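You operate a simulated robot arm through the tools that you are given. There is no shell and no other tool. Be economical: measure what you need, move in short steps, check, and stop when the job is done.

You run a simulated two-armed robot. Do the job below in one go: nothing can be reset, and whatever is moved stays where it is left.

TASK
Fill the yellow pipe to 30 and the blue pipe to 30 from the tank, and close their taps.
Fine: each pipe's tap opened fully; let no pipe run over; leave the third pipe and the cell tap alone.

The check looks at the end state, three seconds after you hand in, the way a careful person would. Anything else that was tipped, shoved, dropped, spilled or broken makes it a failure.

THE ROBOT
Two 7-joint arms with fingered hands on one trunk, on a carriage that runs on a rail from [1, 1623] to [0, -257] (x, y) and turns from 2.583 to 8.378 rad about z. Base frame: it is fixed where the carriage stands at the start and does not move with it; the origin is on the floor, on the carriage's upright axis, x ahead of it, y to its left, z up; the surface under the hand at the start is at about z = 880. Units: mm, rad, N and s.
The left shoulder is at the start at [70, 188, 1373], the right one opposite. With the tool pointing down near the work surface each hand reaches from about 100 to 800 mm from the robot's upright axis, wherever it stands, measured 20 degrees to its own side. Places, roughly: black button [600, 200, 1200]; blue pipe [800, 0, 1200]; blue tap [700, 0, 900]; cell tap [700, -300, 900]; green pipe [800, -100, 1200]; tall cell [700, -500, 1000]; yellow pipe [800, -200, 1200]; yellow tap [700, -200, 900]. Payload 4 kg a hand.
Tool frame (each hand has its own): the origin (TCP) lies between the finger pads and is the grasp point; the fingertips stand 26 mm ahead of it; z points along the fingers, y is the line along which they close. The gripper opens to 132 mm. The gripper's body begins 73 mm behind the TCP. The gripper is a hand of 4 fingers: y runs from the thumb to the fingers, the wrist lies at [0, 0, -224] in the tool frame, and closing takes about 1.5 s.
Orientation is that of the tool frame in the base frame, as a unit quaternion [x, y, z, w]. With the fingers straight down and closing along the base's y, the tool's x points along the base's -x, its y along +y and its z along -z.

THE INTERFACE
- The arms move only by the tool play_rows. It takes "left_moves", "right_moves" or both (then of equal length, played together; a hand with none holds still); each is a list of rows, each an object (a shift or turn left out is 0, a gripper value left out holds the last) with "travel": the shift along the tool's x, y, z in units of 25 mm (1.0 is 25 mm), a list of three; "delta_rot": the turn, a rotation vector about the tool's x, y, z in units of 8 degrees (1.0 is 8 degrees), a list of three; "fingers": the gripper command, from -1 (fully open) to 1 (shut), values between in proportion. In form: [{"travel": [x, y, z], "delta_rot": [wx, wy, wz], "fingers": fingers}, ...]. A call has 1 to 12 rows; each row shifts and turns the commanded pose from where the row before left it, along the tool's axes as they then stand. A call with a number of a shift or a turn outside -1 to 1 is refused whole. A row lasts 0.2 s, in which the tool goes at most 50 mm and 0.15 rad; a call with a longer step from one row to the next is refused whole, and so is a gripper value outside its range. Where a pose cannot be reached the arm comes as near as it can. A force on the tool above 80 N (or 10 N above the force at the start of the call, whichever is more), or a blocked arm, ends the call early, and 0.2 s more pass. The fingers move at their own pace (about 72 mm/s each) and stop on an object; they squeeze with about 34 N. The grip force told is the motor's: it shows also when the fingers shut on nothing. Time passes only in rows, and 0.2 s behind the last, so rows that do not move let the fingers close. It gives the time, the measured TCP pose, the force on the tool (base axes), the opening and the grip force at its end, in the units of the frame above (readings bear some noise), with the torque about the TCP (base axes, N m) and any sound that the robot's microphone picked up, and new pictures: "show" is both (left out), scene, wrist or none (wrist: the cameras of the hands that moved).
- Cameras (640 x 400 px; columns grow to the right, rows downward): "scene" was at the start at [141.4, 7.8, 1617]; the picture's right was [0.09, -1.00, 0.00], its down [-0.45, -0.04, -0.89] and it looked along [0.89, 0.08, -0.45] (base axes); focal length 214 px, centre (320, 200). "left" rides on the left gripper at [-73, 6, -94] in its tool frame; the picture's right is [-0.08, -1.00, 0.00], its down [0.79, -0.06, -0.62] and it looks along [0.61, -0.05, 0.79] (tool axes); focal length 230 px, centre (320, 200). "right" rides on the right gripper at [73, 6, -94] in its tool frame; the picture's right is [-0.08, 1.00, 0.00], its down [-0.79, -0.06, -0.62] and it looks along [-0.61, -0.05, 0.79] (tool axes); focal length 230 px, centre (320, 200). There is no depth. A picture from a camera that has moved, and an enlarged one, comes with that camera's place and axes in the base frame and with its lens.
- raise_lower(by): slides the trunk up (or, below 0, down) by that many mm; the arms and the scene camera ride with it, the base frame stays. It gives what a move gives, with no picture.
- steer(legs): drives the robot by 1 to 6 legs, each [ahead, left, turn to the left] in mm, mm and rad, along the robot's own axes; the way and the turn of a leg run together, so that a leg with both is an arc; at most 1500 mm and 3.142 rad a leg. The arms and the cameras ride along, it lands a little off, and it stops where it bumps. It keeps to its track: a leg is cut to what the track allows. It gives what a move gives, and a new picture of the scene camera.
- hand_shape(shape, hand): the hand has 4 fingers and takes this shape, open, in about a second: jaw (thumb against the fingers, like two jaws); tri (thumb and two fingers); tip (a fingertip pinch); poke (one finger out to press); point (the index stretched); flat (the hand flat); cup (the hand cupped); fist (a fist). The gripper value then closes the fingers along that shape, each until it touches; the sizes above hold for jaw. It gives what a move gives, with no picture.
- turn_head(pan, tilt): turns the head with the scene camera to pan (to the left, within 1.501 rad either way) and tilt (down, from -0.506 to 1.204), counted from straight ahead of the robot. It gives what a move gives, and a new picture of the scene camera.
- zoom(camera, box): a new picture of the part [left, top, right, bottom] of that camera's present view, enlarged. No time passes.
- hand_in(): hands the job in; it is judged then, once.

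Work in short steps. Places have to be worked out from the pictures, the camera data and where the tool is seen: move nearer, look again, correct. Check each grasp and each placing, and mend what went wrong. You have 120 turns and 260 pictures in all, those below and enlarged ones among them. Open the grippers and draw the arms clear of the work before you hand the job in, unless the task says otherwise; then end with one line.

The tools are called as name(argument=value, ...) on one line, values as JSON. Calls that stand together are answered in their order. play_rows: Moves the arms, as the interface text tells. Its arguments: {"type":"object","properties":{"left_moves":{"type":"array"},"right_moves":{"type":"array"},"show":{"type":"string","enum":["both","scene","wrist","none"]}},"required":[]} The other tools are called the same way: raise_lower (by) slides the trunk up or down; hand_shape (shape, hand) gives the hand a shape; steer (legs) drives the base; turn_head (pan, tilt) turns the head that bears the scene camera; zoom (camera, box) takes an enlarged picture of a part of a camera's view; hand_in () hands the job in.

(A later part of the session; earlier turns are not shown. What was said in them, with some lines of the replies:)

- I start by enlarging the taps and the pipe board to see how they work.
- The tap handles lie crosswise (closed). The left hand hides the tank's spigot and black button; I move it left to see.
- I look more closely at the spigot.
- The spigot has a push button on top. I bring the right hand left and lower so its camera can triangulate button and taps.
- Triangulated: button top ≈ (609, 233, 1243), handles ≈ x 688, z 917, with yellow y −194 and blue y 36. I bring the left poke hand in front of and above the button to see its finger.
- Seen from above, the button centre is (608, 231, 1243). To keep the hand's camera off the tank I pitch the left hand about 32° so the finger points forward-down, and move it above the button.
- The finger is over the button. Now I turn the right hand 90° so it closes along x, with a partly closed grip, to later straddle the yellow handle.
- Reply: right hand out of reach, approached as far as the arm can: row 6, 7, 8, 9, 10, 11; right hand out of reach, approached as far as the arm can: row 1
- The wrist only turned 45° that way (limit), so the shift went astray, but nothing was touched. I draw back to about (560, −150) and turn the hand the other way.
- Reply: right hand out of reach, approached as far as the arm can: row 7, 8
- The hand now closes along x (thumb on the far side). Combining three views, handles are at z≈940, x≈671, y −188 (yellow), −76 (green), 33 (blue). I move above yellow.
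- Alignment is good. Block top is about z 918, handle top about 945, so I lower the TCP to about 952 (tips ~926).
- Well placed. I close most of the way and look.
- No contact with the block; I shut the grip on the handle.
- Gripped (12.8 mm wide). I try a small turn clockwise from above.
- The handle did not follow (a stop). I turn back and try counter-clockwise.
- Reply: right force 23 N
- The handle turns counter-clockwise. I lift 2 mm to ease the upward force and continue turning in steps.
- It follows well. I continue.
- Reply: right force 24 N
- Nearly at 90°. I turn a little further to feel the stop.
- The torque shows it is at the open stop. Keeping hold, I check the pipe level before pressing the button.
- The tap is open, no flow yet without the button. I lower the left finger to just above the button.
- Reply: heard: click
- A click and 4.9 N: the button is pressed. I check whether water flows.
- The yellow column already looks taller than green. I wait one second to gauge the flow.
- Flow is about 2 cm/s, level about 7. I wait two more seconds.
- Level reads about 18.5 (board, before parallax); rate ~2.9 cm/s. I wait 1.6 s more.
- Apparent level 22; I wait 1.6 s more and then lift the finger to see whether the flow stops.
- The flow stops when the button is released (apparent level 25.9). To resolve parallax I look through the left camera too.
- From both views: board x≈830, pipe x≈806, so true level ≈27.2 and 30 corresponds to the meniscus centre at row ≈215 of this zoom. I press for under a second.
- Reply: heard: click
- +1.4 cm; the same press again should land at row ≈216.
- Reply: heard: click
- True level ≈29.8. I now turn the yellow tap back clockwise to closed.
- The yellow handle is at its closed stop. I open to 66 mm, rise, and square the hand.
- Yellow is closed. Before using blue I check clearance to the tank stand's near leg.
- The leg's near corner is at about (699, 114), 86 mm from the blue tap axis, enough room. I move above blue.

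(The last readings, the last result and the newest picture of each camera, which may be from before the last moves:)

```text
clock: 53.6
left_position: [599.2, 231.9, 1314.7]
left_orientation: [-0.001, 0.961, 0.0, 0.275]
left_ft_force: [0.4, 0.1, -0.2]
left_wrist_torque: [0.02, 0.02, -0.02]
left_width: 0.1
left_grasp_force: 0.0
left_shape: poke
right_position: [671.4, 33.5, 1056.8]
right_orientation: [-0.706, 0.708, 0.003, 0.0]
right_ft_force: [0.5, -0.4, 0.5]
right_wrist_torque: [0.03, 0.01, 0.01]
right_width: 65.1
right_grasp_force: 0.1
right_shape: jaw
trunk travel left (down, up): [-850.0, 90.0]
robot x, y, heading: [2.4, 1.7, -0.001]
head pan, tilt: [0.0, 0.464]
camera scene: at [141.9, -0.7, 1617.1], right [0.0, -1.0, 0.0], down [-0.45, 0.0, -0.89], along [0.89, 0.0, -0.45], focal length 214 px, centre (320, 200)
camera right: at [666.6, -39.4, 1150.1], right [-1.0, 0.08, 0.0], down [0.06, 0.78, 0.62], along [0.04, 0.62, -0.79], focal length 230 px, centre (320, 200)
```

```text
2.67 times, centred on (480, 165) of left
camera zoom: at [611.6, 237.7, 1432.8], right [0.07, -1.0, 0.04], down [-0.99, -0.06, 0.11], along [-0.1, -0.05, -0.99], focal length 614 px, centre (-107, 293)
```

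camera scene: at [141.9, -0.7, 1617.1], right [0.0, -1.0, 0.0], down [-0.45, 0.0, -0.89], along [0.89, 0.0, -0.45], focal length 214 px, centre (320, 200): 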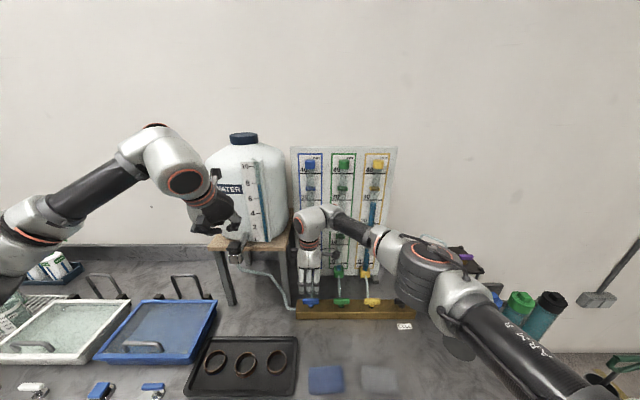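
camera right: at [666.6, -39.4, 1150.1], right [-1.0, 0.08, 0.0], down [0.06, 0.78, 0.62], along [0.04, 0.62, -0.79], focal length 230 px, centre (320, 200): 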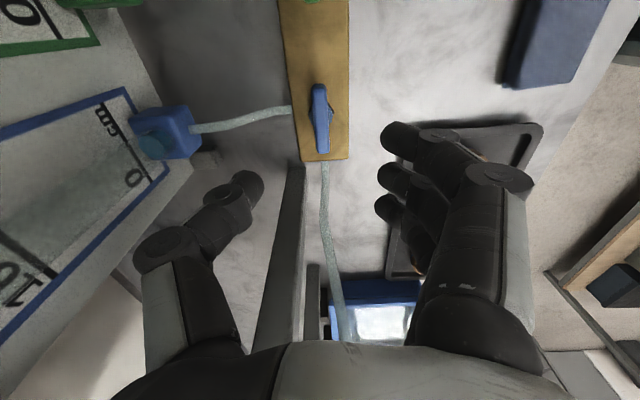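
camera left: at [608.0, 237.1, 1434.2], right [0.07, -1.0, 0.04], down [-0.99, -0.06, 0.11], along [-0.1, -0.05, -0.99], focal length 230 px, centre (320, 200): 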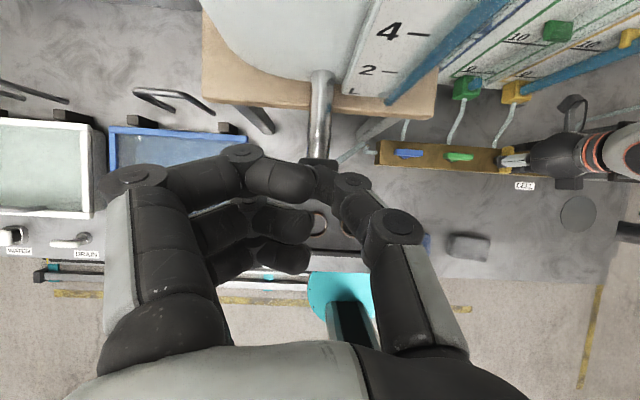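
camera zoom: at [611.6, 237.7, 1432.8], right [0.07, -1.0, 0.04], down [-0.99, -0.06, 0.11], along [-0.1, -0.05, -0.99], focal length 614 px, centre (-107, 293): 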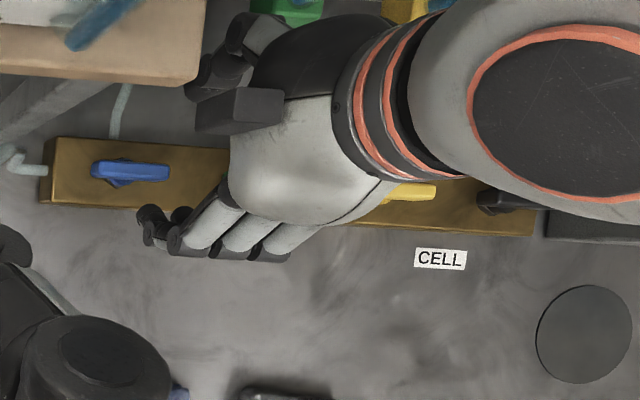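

Blue handle centre ≈ (671, 31). I descend to the same height as on yellow.

play_rows(right_moves=[{"travel": [0.08, 0, 1]}, {"travel": [0, 0, 1]}, {"travel": [0, 0, 1]}, {"travel": [0, 0, 1]}, {"travel": [0, 0, 0.04]}, {}])

zoom(camera="scene", box=[265, 260, 355, 325])

```text
clock: 55.0
left_position: [598.8, 233.0, 1313.3]
left_orientation: [0.0, 0.961, -0.001, 0.275]
left_ft_force: [-1.1, 0.7, 0.2]
left_wrist_torque: [0.0, -0.01, -0.01]
left_width: 0.0
left_grasp_force: 0.0
left_shape: poke
right_position: [671.5, 33.0, 955.1]
right_orientation: [0.707, -0.707, -0.003, 0.0]
right_ft_force: [0.1, -0.4, 0.3]
right_wrist_torque: [0.01, -0.01, 0.0]
right_width: 65.1
right_grasp_force: 0.0
right_shape: jaw
trunk travel left (down, up): [-850.0, 90.0]
robot x, y, heading: [1.5, -0.2, 0.002]
head pan, tilt: [0.0, 0.464]
camera scene: at [141.6, -0.2, 1617.1], right [0.0, -1.0, 0.0], down [-0.45, 0.0, -0.89], along [0.89, 0.0, -0.45], focal length 214 px, centre (320, 200)
camera right: at [666.0, -40.7, 1048.7], right [-1.0, 0.08, 0.0], down [0.06, 0.78, 0.62], along [0.04, 0.62, -0.79], focal length 230 px, centre (320, 200)
```

scene: 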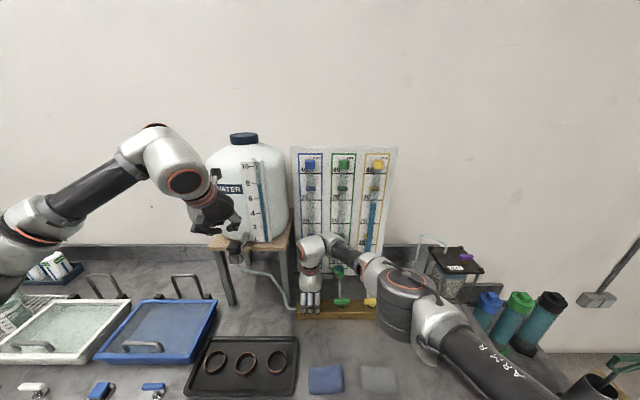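
right: 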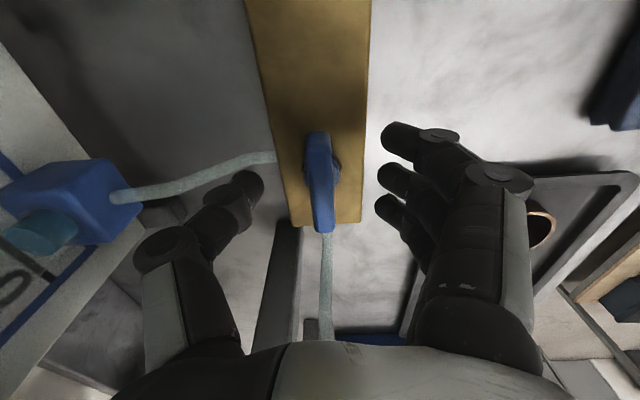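

```text
6.15 times, centred on (310, 292) of scene
camera zoom: at [141.6, -0.2, 1617.1], right [0.0, -1.0, 0.0], down [-0.45, 0.0, -0.89], along [0.89, 0.0, -0.45], focal length 1320 px, centre (382, -369)
```

zoom: 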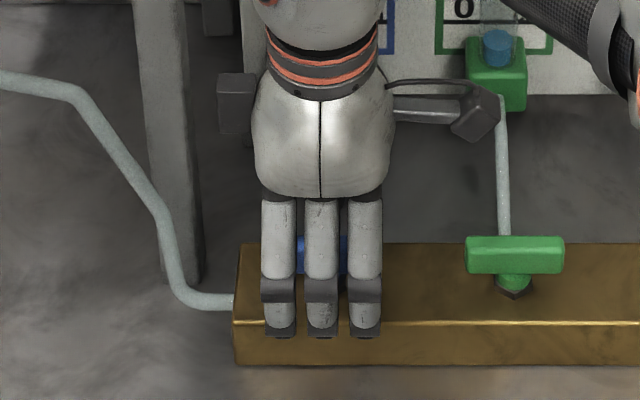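

Clear on all sides. I grip the blue handle.

play_rows(right_moves=[{"fingers": 1}, {}, {}, {}, {}, {}, {}], show="wrist")

```text
clock: 56.6
left_position: [598.0, 233.5, 1313.5]
left_orientation: [-0.001, 0.961, 0.0, 0.276]
left_ft_force: [0.9, -0.3, 0.1]
left_wrist_torque: [-0.01, 0.02, 0.0]
left_width: 0.1
left_grasp_force: 0.1
left_shape: poke
right_position: [670.9, 32.8, 954.8]
right_orientation: [0.708, -0.707, -0.003, 0.0]
right_ft_force: [0.3, -0.4, 8.0]
right_wrist_torque: [0.0, 0.08, 0.0]
right_width: 10.7
right_grasp_force: 34.1
right_shape: jaw
trunk travel left (down, up): [-850.0, 90.0]
robot x, y, heading: [1.4, -2.4, 0.0]
head pan, tilt: [0.0, 0.464]
camera right: at [665.5, -40.6, 1049.7], right [-1.0, 0.08, 0.0], down [0.06, 0.78, 0.62], along [0.05, 0.62, -0.79], focal length 230 px, centre (320, 200)
```

right: 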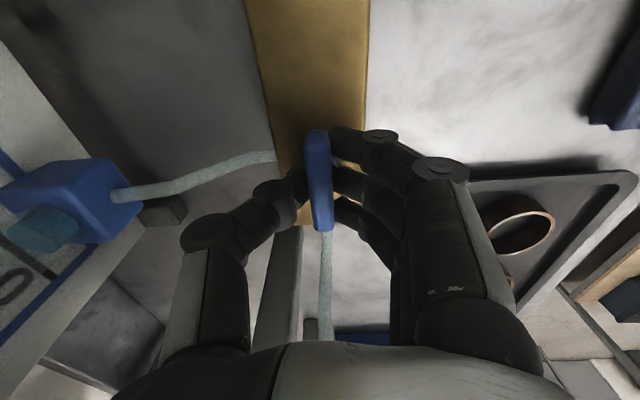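

Grip is good. I turn it counter-clockwise halfway and check.

play_rows(right_moves=[{"delta_rot": [0, 0, -1]}, {"delta_rot": [0, 0, -1]}, {"delta_rot": [0, 0, -1]}, {"delta_rot": [0, 0, -1]}, {"delta_rot": [0, 0, -1]}, {"delta_rot": [0, 0, -1]}, {}])

zoom(camera="left", box=[360, 90, 520, 190])

```text
clock: 58.2
left_position: [597.3, 234.2, 1315.5]
left_orientation: [0.0, 0.961, -0.001, 0.276]
left_ft_force: [-0.1, 0.0, -1.0]
left_wrist_torque: [-0.03, 0.02, -0.03]
left_width: 0.0
left_grasp_force: 0.0
left_shape: poke
right_position: [670.2, 32.8, 955.3]
right_orientation: [0.934, -0.357, -0.003, -0.001]
right_ft_force: [-2.0, 2.2, 8.3]
right_wrist_torque: [-0.05, 0.11, 0.01]
right_width: 10.7
right_grasp_force: 34.0
right_shape: jaw
trunk travel left (down, up): [-850.0, 90.0]
robot x, y, heading: [-0.4, -5.2, 0.0]
head pan, tilt: [0.0, 0.464]
camera scene: at [140.1, 0.4, 1617.2], right [0.0, -1.0, 0.0], down [-0.45, 0.0, -0.89], along [0.89, 0.0, -0.45], focal length 214 px, centre (320, 200)
camera right: at [721.5, -20.2, 1049.5], right [-0.72, -0.69, 0.0], down [-0.54, 0.57, 0.62], along [-0.43, 0.45, -0.78], focal length 230 px, centre (320, 200)
```

scene: 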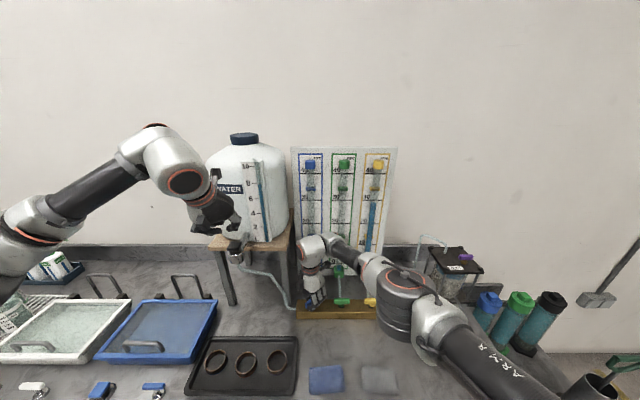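
right: 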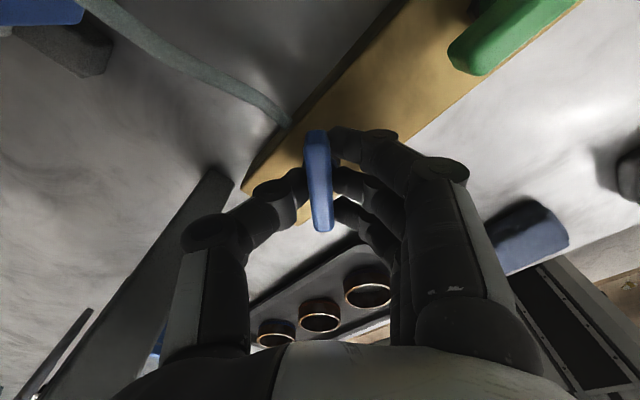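

```text
4.00 times, centred on (440, 140) of left
camera zoom: at [610.0, 238.7, 1433.4], right [0.07, -1.0, 0.04], down [-0.99, -0.06, 0.11], along [-0.1, -0.05, -0.99], focal length 920 px, centre (-160, 440)
```

zoom: 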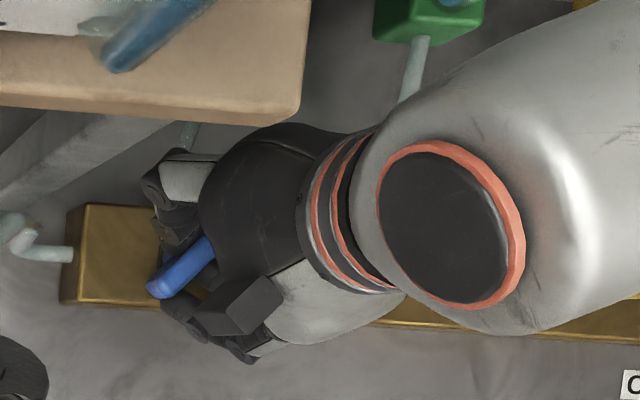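

Going smoothly with no contact. I turn the remaining angle to the open stop.

play_rows(right_moves=[{"delta_rot": [0, 0, -1]}, {"delta_rot": [0, 0, -1]}, {"delta_rot": [0, 0, -1]}, {"delta_rot": [0, 0, -1]}, {"delta_rot": [0, 0, -1]}, {"delta_rot": [0, 0, -0.8]}, {}])

zoom(camera="left", box=[360, 90, 520, 190])

```text
clock: 59.8
left_position: [598.3, 233.6, 1314.1]
left_orientation: [0.0, 0.961, -0.001, 0.277]
left_ft_force: [0.3, -0.2, 0.4]
left_wrist_torque: [0.02, 0.0, -0.01]
left_width: 0.0
left_grasp_force: 0.0
left_shape: poke
right_position: [668.9, 32.7, 955.0]
right_orientation: [0.999, 0.038, -0.002, -0.002]
right_ft_force: [-1.8, 1.2, 9.0]
right_wrist_torque: [-0.14, -0.02, -0.35]
right_width: 10.7
right_grasp_force: 33.9
right_shape: jaw
trunk travel left (down, up): [-850.0, 90.0]
robot x, y, heading: [0.1, -2.2, 0.001]
head pan, tilt: [0.0, 0.464]
camera scene: at [139.8, 0.2, 1617.3], right [0.0, -1.0, 0.0], down [-0.45, 0.0, -0.89], along [0.89, 0.0, -0.45], focal length 214 px, centre (320, 200)
camera right: at [744.0, 32.5, 1049.7], right [0.0, -1.0, 0.0], down [-0.79, 0.0, 0.62], along [-0.62, 0.0, -0.79], focal length 230 px, centre (320, 200)
```

scene: 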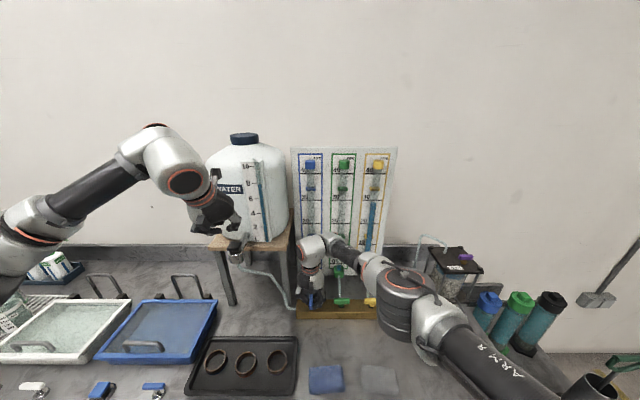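
right: 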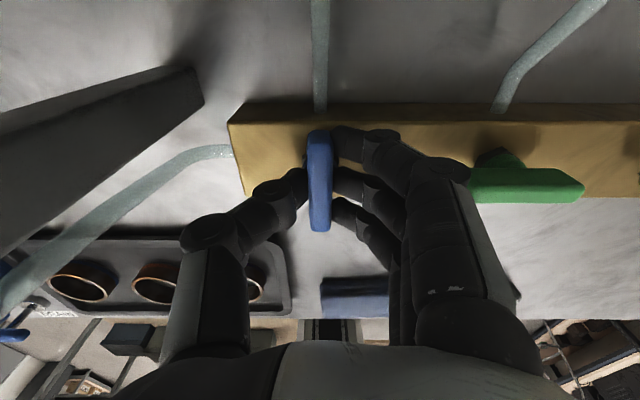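

```text
4.00 times, centred on (440, 140) of left
camera zoom: at [609.8, 238.5, 1433.6], right [0.07, -1.0, 0.04], down [-0.99, -0.06, 0.11], along [-0.1, -0.05, -0.99], focal length 920 px, centre (-160, 440)
```

zoom: 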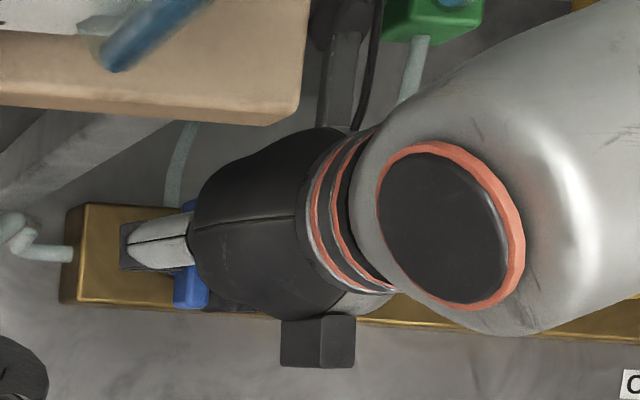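

Bar points along x; I push slightly further to make sure it is at its stop.

play_rows(right_moves=[{"delta_rot": [0, 0, -0.8]}, {}], show="wrist")

zoom(camera="scene", box=[280, 140, 410, 270])

```text
clock: 60.4
left_position: [596.5, 234.1, 1315.1]
left_orientation: [-0.001, 0.961, 0.0, 0.276]
left_ft_force: [0.4, 0.1, 0.2]
left_wrist_torque: [-0.03, 0.0, 0.03]
left_width: 0.0
left_grasp_force: 0.0
left_shape: poke
right_position: [669.3, 31.9, 955.7]
right_orientation: [0.996, 0.094, -0.001, -0.002]
right_ft_force: [-1.3, 2.4, 11.8]
right_wrist_torque: [-0.17, -0.12, -0.67]
right_width: 10.7
right_grasp_force: 33.7
right_shape: jaw
trunk travel left (down, up): [-850.0, 90.0]
robot x, y, heading: [-2.5, 0.5, -0.002]
head pan, tilt: [0.0, 0.464]
camera right: at [743.5, 40.7, 1049.9], right [0.11, -0.99, 0.0], down [-0.78, -0.09, 0.62], along [-0.61, -0.07, -0.79], focal length 230 px, centre (320, 200)
```

right: 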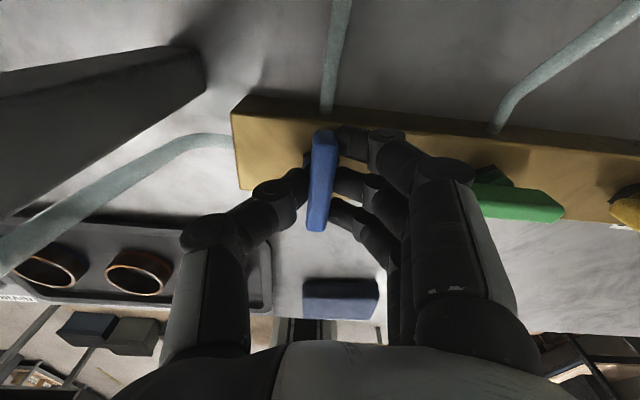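

```text
3.08 times, centred on (345, 205) of scene
camera zoom: at [139.7, 0.1, 1617.3], right [0.0, -1.0, 0.0], down [-0.45, 0.0, -0.89], along [0.89, 0.0, -0.45], focal length 660 px, centre (243, 185)
```

zoom: 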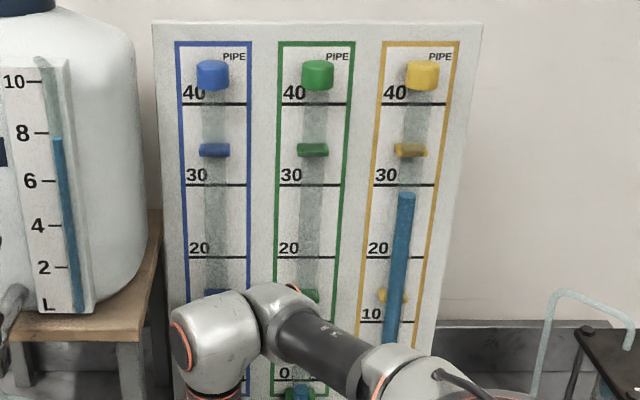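

At the stop (−0.67 N m). Now I press the button and hold.

play_rows(left_moves=[{"travel": [0.5, 0, 0.8]}, {"travel": [0.5, 0, 0.8]}, {}, {}, {}, {}, {}, {}, {}, {}, {}, {}], show="none")

play_rows(left_moves=[{}, {}, {}, {}, {}, {}, {}, {}, {}, {}, {}, {}], show="none")

zoom(camera="scene", box=[290, 160, 340, 240])

```text
clock: 63.0
left_position: [597.3, 234.8, 1268.8]
left_orientation: [-0.001, 0.961, -0.001, 0.276]
left_ft_force: [2.0, 0.1, 5.4]
left_wrist_torque: [0.06, -0.12, 0.0]
left_width: 0.1
left_grasp_force: 0.0
left_shape: poke
right_position: [669.2, 33.4, 955.5]
right_orientation: [0.995, 0.095, -0.001, -0.002]
right_ft_force: [4.7, 0.5, 17.0]
right_wrist_torque: [-0.17, -0.26, -0.61]
right_width: 10.7
right_grasp_force: 33.9
right_shape: jaw
trunk travel left (down, up): [-850.0, 90.0]
robot x, y, heading: [4.6, 2.4, 0.002]
head pan, tilt: [0.0, 0.464]
heard: click
```

```text
clock: 65.6
left_position: [596.1, 233.5, 1267.9]
left_orientation: [-0.001, 0.961, 0.0, 0.276]
left_ft_force: [1.7, 0.7, 6.0]
left_wrist_torque: [0.03, -0.08, 0.01]
left_width: 0.0
left_grasp_force: 0.0
left_shape: poke
right_position: [669.9, 32.3, 955.7]
right_orientation: [0.996, 0.094, -0.001, -0.002]
right_ft_force: [7.4, 1.1, 19.7]
right_wrist_torque: [-0.25, -0.29, -0.62]
right_width: 10.7
right_grasp_force: 33.8
right_shape: jaw
trunk travel left (down, up): [-850.0, 90.0]
robot x, y, heading: [-0.6, -4.2, 0.005]
head pan, tilt: [0.0, 0.464]
```

```text
5.00 times, centred on (315, 200) of scene
camera zoom: at [139.7, -0.1, 1617.3], right [0.0, -1.0, 0.0], down [-0.45, 0.0, -0.89], along [0.89, 0.0, -0.45], focal length 1072 px, centre (345, 200)
```

zoom: 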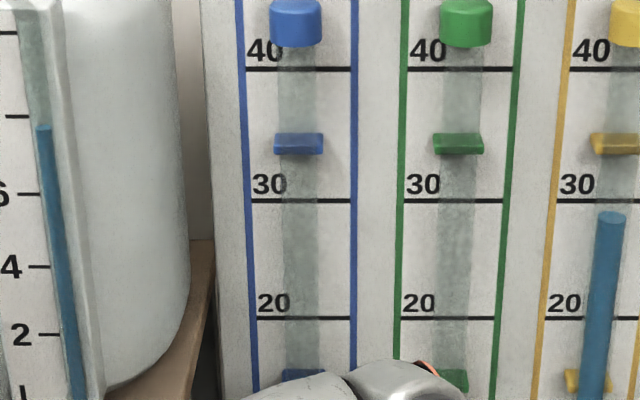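

play_rows(left_moves=[{}, {}, {}, {}, {}, {}], show="none")

zoom(camera="scene", box=[290, 160, 340, 240])

```text
clock: 67.0
left_position: [596.6, 233.8, 1269.0]
left_orientation: [0.0, 0.961, 0.0, 0.276]
left_ft_force: [0.1, 0.2, 4.6]
left_wrist_torque: [-0.01, -0.09, 0.0]
left_width: 0.0
left_grasp_force: 0.0
left_shape: poke
right_position: [669.1, 31.6, 956.1]
right_orientation: [0.996, 0.094, -0.001, -0.001]
right_ft_force: [7.4, 0.0, 20.7]
right_wrist_torque: [-0.2, -0.26, -0.58]
right_width: 10.6
right_grasp_force: 34.0
right_shape: jaw
trunk travel left (down, up): [-850.0, 90.0]
robot x, y, heading: [-0.5, 0.3, -0.002]
head pan, tilt: [0.0, 0.464]
```

```text
5.00 times, centred on (315, 200) of scene
camera zoom: at [139.7, -0.1, 1617.3], right [0.0, -1.0, 0.0], down [-0.45, 0.0, -0.89], along [0.89, 0.0, -0.45], focal length 1072 px, centre (345, 200)
```

zoom: 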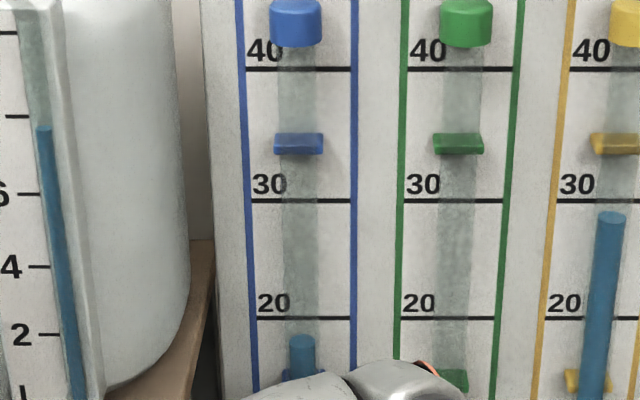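

Apparent 18; about 4.5 s more. I wait 2.6 s.

play_rows(left_moves=[{}, {}, {}, {}, {}, {}, {}, {}, {}, {}, {}, {}], show="none")

zoom(camera="scene", box=[290, 160, 340, 240])

```text
clock: 69.6
left_position: [596.7, 233.5, 1268.0]
left_orientation: [0.0, 0.961, -0.002, 0.276]
left_ft_force: [1.7, -0.4, 5.3]
left_wrist_torque: [0.01, -0.07, -0.02]
left_width: 0.0
left_grasp_force: 0.1
left_shape: poke
right_position: [669.5, 33.0, 955.0]
right_orientation: [0.996, 0.094, -0.001, -0.002]
right_ft_force: [8.1, 1.9, 20.3]
right_wrist_torque: [-0.24, -0.23, -0.58]
right_width: 10.7
right_grasp_force: 34.6
right_shape: jaw
trunk travel left (down, up): [-850.0, 90.0]
robot x, y, heading: [-3.1, -2.9, -0.004]
head pan, tilt: [0.0, 0.464]
```

```text
5.00 times, centred on (315, 200) of scene
camera zoom: at [139.7, -0.1, 1617.3], right [0.0, -1.0, 0.0], down [-0.45, 0.0, -0.89], along [0.89, 0.0, -0.45], focal length 1072 px, centre (345, 200)
```

zoom: 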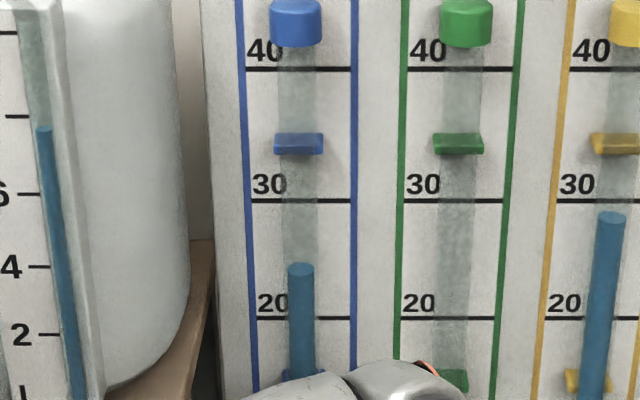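

Row 269, target ≈216. I hold 1.4 s more, then release.

play_rows(left_moves=[{}, {}, {}, {}, {}, {}, {}, {"travel": [-0.5, 0, -0.8]}, {"travel": [-0.5, 0, -0.8]}, {}], show="none")

zoom(camera="scene", box=[290, 160, 340, 240])

```text
clock: 71.8
left_position: [597.2, 233.7, 1314.2]
left_orientation: [-0.001, 0.961, 0.0, 0.277]
left_ft_force: [0.2, -0.6, -0.8]
left_wrist_torque: [0.0, 0.0, -0.04]
left_width: 0.0
left_grasp_force: 0.1
left_shape: poke
right_position: [670.0, 32.1, 956.7]
right_orientation: [0.996, 0.094, 0.0, -0.002]
right_ft_force: [6.9, 1.3, 21.7]
right_wrist_torque: [-0.21, -0.3, -0.61]
right_width: 11.1
right_grasp_force: 34.2
right_shape: jaw
trunk travel left (down, up): [-850.0, 90.0]
robot x, y, heading: [-1.8, -0.2, -0.003]
head pan, tilt: [0.0, 0.464]
```

```text
5.00 times, centred on (315, 200) of scene
camera zoom: at [139.7, 0.2, 1617.3], right [0.0, -1.0, 0.0], down [-0.45, 0.0, -0.89], along [0.89, 0.0, -0.45], focal length 1072 px, centre (345, 200)
```

zoom: 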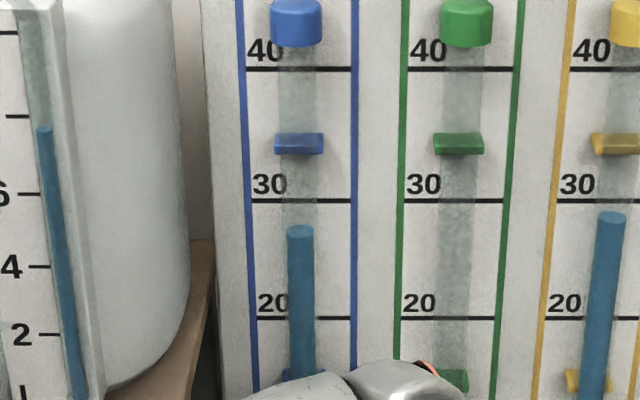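

Row 231; one more three-row press (≈16 px) should do.

play_rows(left_moves=[{"travel": [0.5, 0, 0.8]}, {"travel": [0.5, 0, 0.8]}, {}, {}, {}, {"travel": [-0.5, 0, -0.8]}, {"travel": [-0.5, 0, -0.8]}, {}], show="none")

zoom(camera="scene", box=[290, 160, 340, 240])

zoom(camera="scene", box=[300, 190, 324, 214])

```text
clock: 73.6
left_position: [597.3, 232.7, 1313.5]
left_orientation: [0.0, 0.961, -0.001, 0.276]
left_ft_force: [-0.1, -0.5, -0.2]
left_wrist_torque: [0.01, 0.04, 0.0]
left_width: 0.2
left_grasp_force: 0.1
left_shape: poke
right_position: [670.0, 31.9, 955.4]
right_orientation: [0.996, 0.094, -0.001, -0.002]
right_ft_force: [7.5, 0.7, 20.4]
right_wrist_torque: [-0.19, -0.27, -0.55]
right_width: 11.1
right_grasp_force: 34.1
right_shape: jaw
trunk travel left (down, up): [-850.0, 90.0]
robot x, y, heading: [-2.9, -0.8, -0.004]
head pan, tilt: [0.0, 0.464]
heard: click
```

```text
5.00 times, centred on (315, 200) of scene
camera zoom: at [139.7, 0.2, 1617.3], right [0.0, -1.0, 0.0], down [-0.45, 0.0, -0.89], along [0.89, 0.0, -0.45], focal length 1072 px, centre (345, 200)
```

zoom: 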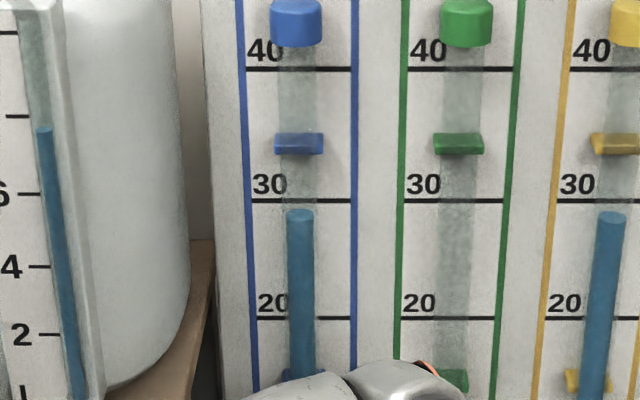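

```text
16.00 times, centred on (312, 202) of scene
camera zoom: at [139.7, 0.2, 1617.3], right [0.0, -1.0, 0.0], down [-0.45, 0.0, -0.89], along [0.89, 0.0, -0.45], focal length 3432 px, centre (448, 168)
```

zoom: 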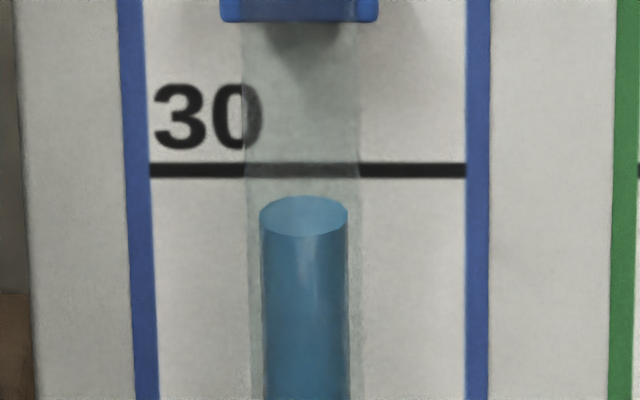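

Meniscus sits 1.23 cm below the 30 line as seen, i.e. true ≈30.0. I close the blue tap.

play_rows(right_moves=[{"delta_rot": [0, 0, 1]}, {"delta_rot": [0, 0, 1]}, {"delta_rot": [0, 0, 1]}, {"delta_rot": [0, 0, 1]}, {"delta_rot": [0, 0, 1]}, {"delta_rot": [0, 0, 1]}, {"delta_rot": [0, 0, 1]}, {"delta_rot": [0, 0, 1]}, {}], show="none")

play_rows(right_moves=[{"delta_rot": [0, 0, 1]}, {"delta_rot": [0, 0, 1]}, {"delta_rot": [0, 0, 1]}, {"delta_rot": [0, 0, 1]}, {"delta_rot": [0, 0, 1]}, {"delta_rot": [0, 0, 1]}, {}], show="wrist")

zoom(camera="left", box=[360, 90, 520, 190])

```text
clock: 75.6
left_position: [596.9, 233.7, 1315.3]
left_orientation: [-0.002, 0.961, 0.001, 0.276]
left_ft_force: [0.1, -0.4, 0.4]
left_wrist_torque: [0.01, 0.01, 0.03]
left_width: 0.1
left_grasp_force: 0.0
left_shape: poke
right_position: [669.2, 32.7, 956.7]
right_orientation: [0.894, -0.449, -0.001, 0.0]
right_ft_force: [5.2, -1.0, 15.7]
right_wrist_torque: [-0.07, -0.01, 0.0]
right_width: 10.8
right_grasp_force: 34.0
right_shape: jaw
trunk travel left (down, up): [-850.0, 90.0]
robot x, y, heading: [-1.4, 3.3, -0.001]
head pan, tilt: [0.0, 0.464]
```

```text
clock: 77.2
left_position: [596.2, 234.6, 1314.7]
left_orientation: [0.0, 0.961, 0.0, 0.276]
left_ft_force: [0.3, 0.0, -0.3]
left_wrist_torque: [0.02, 0.02, 0.01]
left_width: 0.1
left_grasp_force: 0.0
left_shape: poke
right_position: [669.9, 32.2, 957.0]
right_orientation: [-0.634, 0.773, 0.003, 0.001]
right_ft_force: [6.0, 1.7, 20.6]
right_wrist_torque: [0.15, -0.1, 0.75]
right_width: 10.9
right_grasp_force: 34.0
right_shape: jaw
trunk travel left (down, up): [-850.0, 90.0]
robot x, y, heading: [0.2, 0.3, 0.005]
head pan, tilt: [0.0, 0.464]
camera right: at [650.6, -37.6, 1050.3], right [-0.96, 0.27, 0.0], down [0.22, 0.76, 0.62], along [0.17, 0.6, -0.79], focal length 230 px, centre (320, 200)
```

right: 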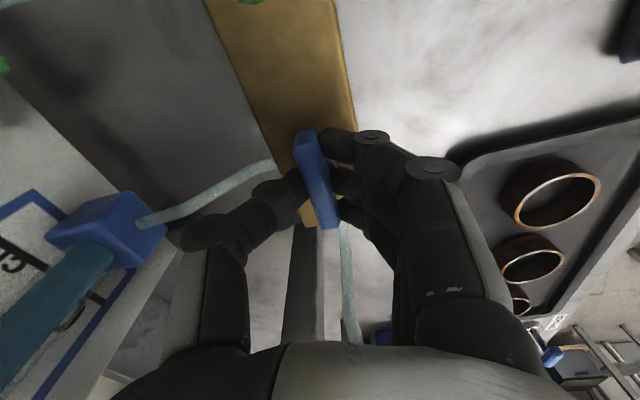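

```text
4.00 times, centred on (440, 140) of left
camera zoom: at [609.5, 238.3, 1433.1], right [0.07, -1.0, 0.04], down [-0.99, -0.06, 0.11], along [-0.1, -0.05, -0.99], focal length 920 px, centre (-160, 440)
```

zoom: 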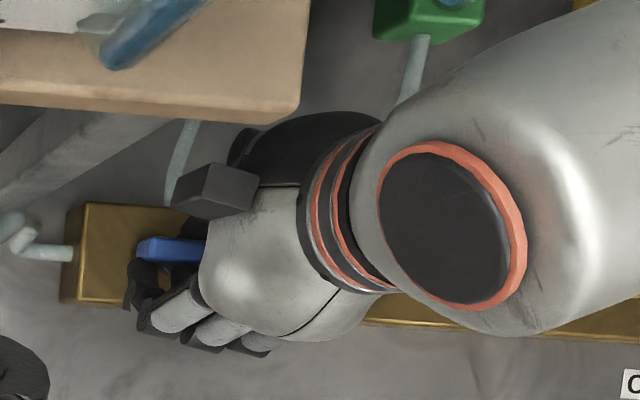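

Torque 0.75 N m shows the closed stop. I open the hand to 66 mm and rise straight up.

play_rows(right_moves=[{"fingers": 0.0}, {}, {}, {}, {"travel": [0, 0, -1]}, {"travel": [0, 0, -1]}, {"travel": [0, 0, -1]}, {"travel": [0, 0, -1]}, {"travel": [0, 0, -1]}, {"travel": [0, 0, -1]}, {"travel": [0, 0, -1]}, {}], show="scene")

zoom(camera="left", box=[360, 90, 600, 230])

```text
clock: 79.8
left_position: [598.1, 233.7, 1313.1]
left_orientation: [-0.002, 0.961, 0.0, 0.276]
left_ft_force: [-0.3, 0.1, 0.0]
left_wrist_torque: [-0.02, 0.03, -0.01]
left_width: 0.1
left_grasp_force: 0.1
left_shape: poke
right_position: [672.1, 31.8, 1130.2]
right_orientation: [-0.635, 0.773, 0.002, -0.001]
right_ft_force: [0.4, 0.2, 0.2]
right_wrist_torque: [0.0, -0.03, -0.02]
right_width: 65.0
right_grasp_force: 0.0
right_shape: jaw
trunk travel left (down, up): [-850.0, 90.0]
robot x, y, heading: [0.4, -0.8, -0.001]
head pan, tilt: [0.0, 0.464]
camera scene: at [142.0, 0.0, 1617.0], right [0.0, -1.0, 0.0], down [-0.45, 0.0, -0.89], along [0.89, 0.0, -0.45], focal length 214 px, centre (320, 200)
```

scene: 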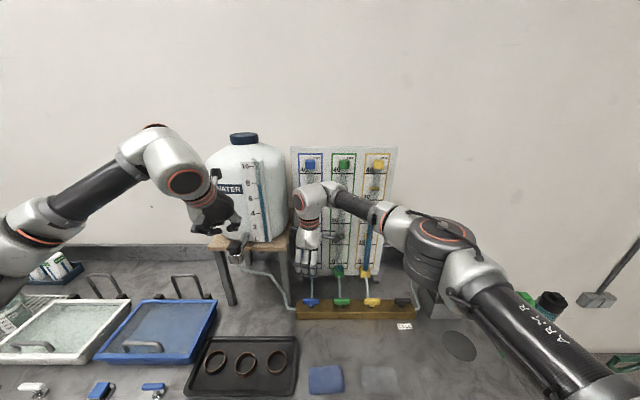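

```text
2.67 times, centred on (480, 160) of left
camera zoom: at [611.4, 238.1, 1432.2], right [0.07, -1.0, 0.04], down [-0.99, -0.06, 0.11], along [-0.1, -0.05, -0.99], focal length 614 px, centre (-107, 307)
```

zoom: 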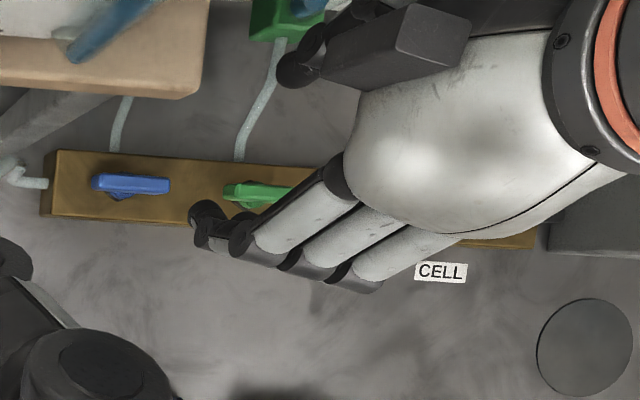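

Blue tap is closed. I draw both arms back and up, clear of the work.

play_rows(left_moves=[{"travel": [0.37, 0.25, -0.85]}, {"travel": [0.37, 0.25, -0.85]}, {"travel": [0.37, 0.25, -0.85]}, {"travel": [0.37, 0.25, -0.85]}, {"travel": [0.37, 0.25, -0.85]}, {"travel": [0.37, 0.25, -0.85]}, {"travel": [0.37, 0.25, -0.85]}, {"travel": [0.37, 0.25, -0.85]}, {"travel": [0.37, 0.25, -0.85]}, {}], right_moves=[{"travel": [0.93, 0.84, -0.9]}, {"travel": [0.93, 0.84, -0.9]}, {"travel": [0.93, 0.84, -0.9]}, {"travel": [0.93, 0.84, -0.9]}, {"travel": [0.93, 0.84, -0.9]}, {"travel": [0.93, 0.84, -0.9]}, {"travel": [0.93, 0.84, -0.9]}, {"travel": [0.93, 0.84, -0.9]}, {"travel": [0.93, 0.84, -0.9]}, {}], show="scene")

```text
clock: 82.0
left_position: [428.4, 288.6, 1432.3]
left_orientation: [-0.001, 0.961, 0.0, 0.275]
left_ft_force: [-0.3, 0.2, 0.1]
left_wrist_torque: [-0.02, 0.01, -0.02]
left_width: 0.0
left_grasp_force: 0.1
left_shape: poke
right_position: [446.5, -136.6, 1333.8]
right_orientation: [-0.634, 0.773, 0.002, -0.001]
right_ft_force: [0.2, -0.4, 0.0]
right_wrist_torque: [0.0, -0.02, -0.03]
right_width: 65.4
right_grasp_force: 0.1
right_shape: jaw
trunk travel left (down, up): [-850.0, 90.0]
robot x, y, heading: [-4.1, 0.9, 0.001]
head pan, tilt: [0.0, 0.464]
camera scene: at [142.9, 0.2, 1616.9], right [0.0, -1.0, 0.0], down [-0.45, 0.0, -0.89], along [0.89, 0.0, -0.45], focal length 214 px, centre (320, 200)
```

scene: 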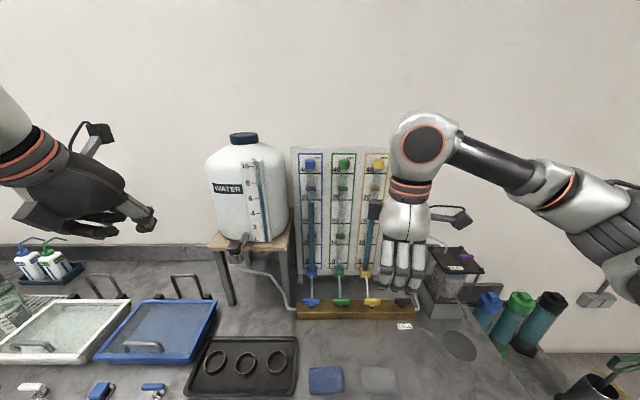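

I shift the right hand further right, then lower the trunk 200 mm so the head camera reads the levels with less parallax.

play_rows(right_moves=[{"travel": [1, 0, -0.4]}, {"travel": [1, 0, -0.4]}, {"travel": [1, 0, -0.4]}, {"travel": [1, 0, -0.4]}, {"travel": [1, 0, -0.4]}, {"travel": [1, 0, -0.4]}, {"travel": [1, 0, -0.4]}, {}], show="none")

raise_lower(by=-230)

turn_head(pan=0.0, tilt=0.2)

zoom(camera="scene", box=[280, 160, 410, 240])

```text
clock: 83.8
left_position: [428.0, 289.8, 1432.0]
left_orientation: [0.0, 0.961, -0.001, 0.276]
left_ft_force: [0.1, -0.5, 0.0]
left_wrist_torque: [0.04, 0.0, 0.01]
left_width: 0.0
left_grasp_force: 0.0
left_shape: poke
right_position: [411.0, -308.7, 1402.5]
right_orientation: [-0.635, 0.773, 0.003, -0.001]
right_ft_force: [0.4, 0.4, 0.7]
right_wrist_torque: [-0.02, 0.02, 0.0]
right_width: 65.4
right_grasp_force: 0.1
right_shape: jaw
trunk travel left (down, up): [-850.0, 90.0]
robot x, y, heading: [0.8, 1.6, -0.001]
head pan, tilt: [0.0, 0.464]
```

```text
clock: 86.2
left_position: [425.9, 289.7, 1202.5]
left_orientation: [0.0, 0.961, -0.001, 0.276]
left_ft_force: [0.6, -0.5, 0.6]
left_wrist_torque: [0.0, 0.03, -0.01]
left_width: 0.0
left_grasp_force: 0.1
left_shape: poke
right_position: [412.8, -308.7, 1172.5]
right_orientation: [-0.635, 0.772, 0.002, -0.001]
right_ft_force: [0.4, 0.1, -0.2]
right_wrist_torque: [-0.01, -0.02, 0.03]
right_width: 65.3
right_grasp_force: 0.1
right_shape: jaw
trunk travel left (down, up): [-620.0, 320.0]
robot x, y, heading: [-2.6, 2.2, 0.004]
head pan, tilt: [0.0, 0.464]
```

```text
clock: 87.0
left_position: [427.4, 290.1, 1202.8]
left_orientation: [0.0, 0.961, 0.0, 0.276]
left_ft_force: [-0.6, -0.1, 0.2]
left_wrist_torque: [0.02, 0.02, -0.01]
left_width: 0.1
left_grasp_force: 0.0
left_shape: poke
right_position: [411.3, -308.7, 1171.7]
right_orientation: [-0.635, 0.773, 0.003, -0.001]
right_ft_force: [0.5, 0.2, 0.2]
right_wrist_torque: [-0.03, -0.01, -0.02]
right_width: 65.4
right_grasp_force: 0.0
right_shape: jaw
trunk travel left (down, up): [-620.0, 320.0]
robot x, y, heading: [-1.9, 2.7, -0.005]
head pan, tilt: [0.0, 0.201]
camera scene: at [143.3, 0.0, 1411.5], right [0.0, -1.0, 0.0], down [-0.2, 0.0, -0.98], along [0.98, 0.0, -0.2], focal length 214 px, centre (320, 200)
```

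scene: 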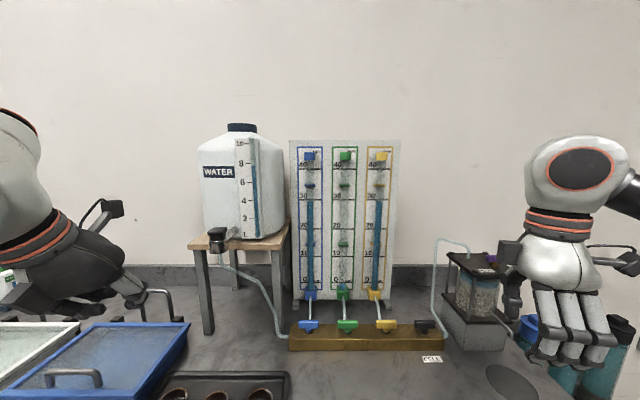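

```text
4.92 times, centred on (345, 200) of scene
camera zoom: at [143.3, 0.0, 1411.5], right [0.0, -1.0, 0.0], down [-0.2, 0.0, -0.98], along [0.98, 0.0, -0.2], focal length 1056 px, centre (197, 200)
```

zoom: 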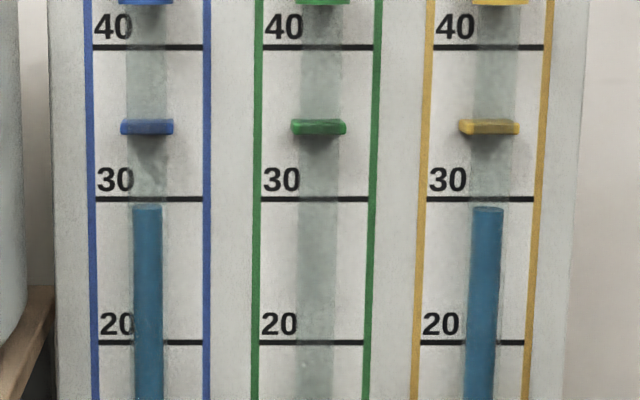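

From both heights the levels are ≈29.9 (blue) and ≈29.8 (yellow). I raise back up, open the right hand fully, reset the left hand, and check the taps.

raise_lower(by=230)

hand_shape(hand="left", shape="jaw")

play_rows(right_moves=[{"fingers": -1}, {}, {}, {}], left_moves=[{"fingers": -1}, {}, {}, {}], show="scene")

zoom(camera="scene", box=[200, 200, 440, 400])

```text
clock: 89.4
left_position: [427.7, 288.8, 1431.8]
left_orientation: [-0.001, 0.961, -0.001, 0.276]
left_ft_force: [-0.1, 0.1, -0.3]
left_wrist_torque: [0.01, -0.01, 0.0]
left_width: 0.0
left_grasp_force: 0.0
left_shape: poke
right_position: [410.8, -308.4, 1401.8]
right_orientation: [-0.634, 0.773, 0.002, 0.0]
right_ft_force: [0.1, 1.0, -0.3]
right_wrist_torque: [-0.02, -0.02, 0.0]
right_width: 65.4
right_grasp_force: 0.0
right_shape: jaw
trunk travel left (down, up): [-850.0, 90.0]
robot x, y, heading: [-1.4, 1.8, -0.002]
head pan, tilt: [0.0, 0.201]
```

```text
clock: 90.3
left_position: [427.8, 289.6, 1431.9]
left_orientation: [0.0, 0.961, -0.001, 0.276]
left_ft_force: [0.3, -0.1, 0.3]
left_wrist_torque: [0.03, -0.01, 0.03]
left_width: 131.8
left_grasp_force: 0.1
left_shape: jaw
right_position: [411.7, -308.6, 1402.1]
right_orientation: [-0.635, 0.773, 0.003, -0.001]
right_ft_force: [-1.1, 0.1, 0.5]
right_wrist_torque: [0.02, -0.01, 0.02]
right_width: 65.6
right_grasp_force: 0.1
right_shape: jaw
trunk travel left (down, up): [-850.0, 90.0]
robot x, y, heading: [2.8, -1.6, -0.002]
head pan, tilt: [0.0, 0.201]
```

```text
clock: 91.3
left_position: [427.1, 289.8, 1433.1]
left_orientation: [-0.001, 0.961, 0.0, 0.275]
left_ft_force: [0.9, -0.1, 0.1]
left_wrist_torque: [-0.07, -0.02, -0.01]
left_width: 132.3
left_grasp_force: 0.0
left_shape: jaw
right_position: [410.6, -308.2, 1402.8]
right_orientation: [-0.635, 0.773, 0.002, -0.001]
right_ft_force: [0.0, 0.1, 0.4]
right_wrist_torque: [0.01, 0.02, -0.01]
right_width: 131.6
right_grasp_force: 0.0
right_shape: jaw
trunk travel left (down, up): [-850.0, 90.0]
robot x, y, heading: [-0.4, 1.7, -0.001]
head pan, tilt: [0.0, 0.201]
camera scene: at [143.3, 0.0, 1641.6], right [0.0, -1.0, 0.0], down [-0.2, 0.0, -0.98], along [0.98, 0.0, -0.2], focal length 214 px, centre (320, 200)
```

scene: 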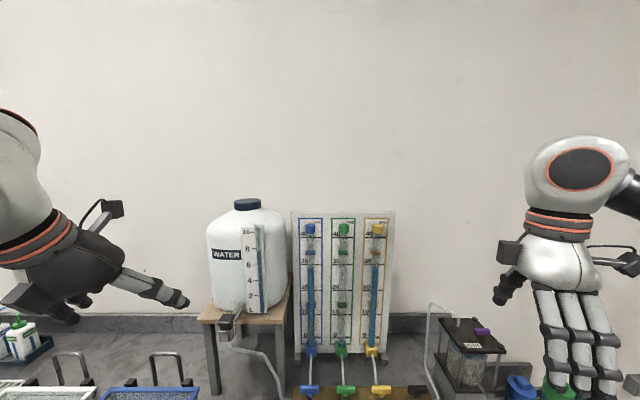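

```text
2.00 times, centred on (320, 300) of scene
camera zoom: at [143.3, 0.0, 1641.6], right [0.0, -1.0, 0.0], down [-0.2, 0.0, -0.98], along [0.98, 0.0, -0.2], focal length 429 px, centre (320, 0)
```

zoom: 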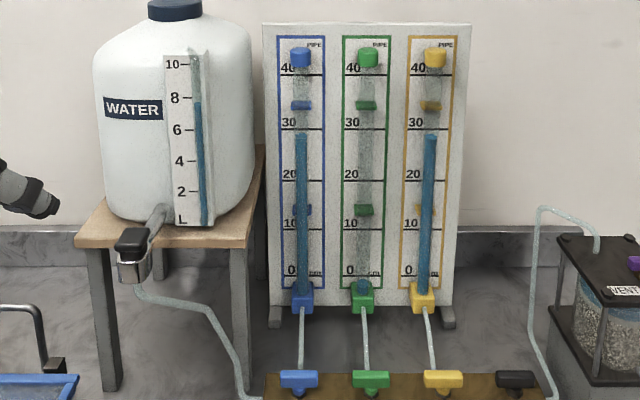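

All taps are crosswise (closed), the green pipe and cell tap are untouched, the levels hold, and both hands are open and clear. I hand in.

hand_in()

```text
The job is handed in.
```

I filled the yellow pipe to about 29.8 and the blue pipe to about 29.9, reading both from the pictures. I opened each pipe's tap to its stop for filling, then closed it. Nothing ran over, and I left the green pipe and the cell tap alone.
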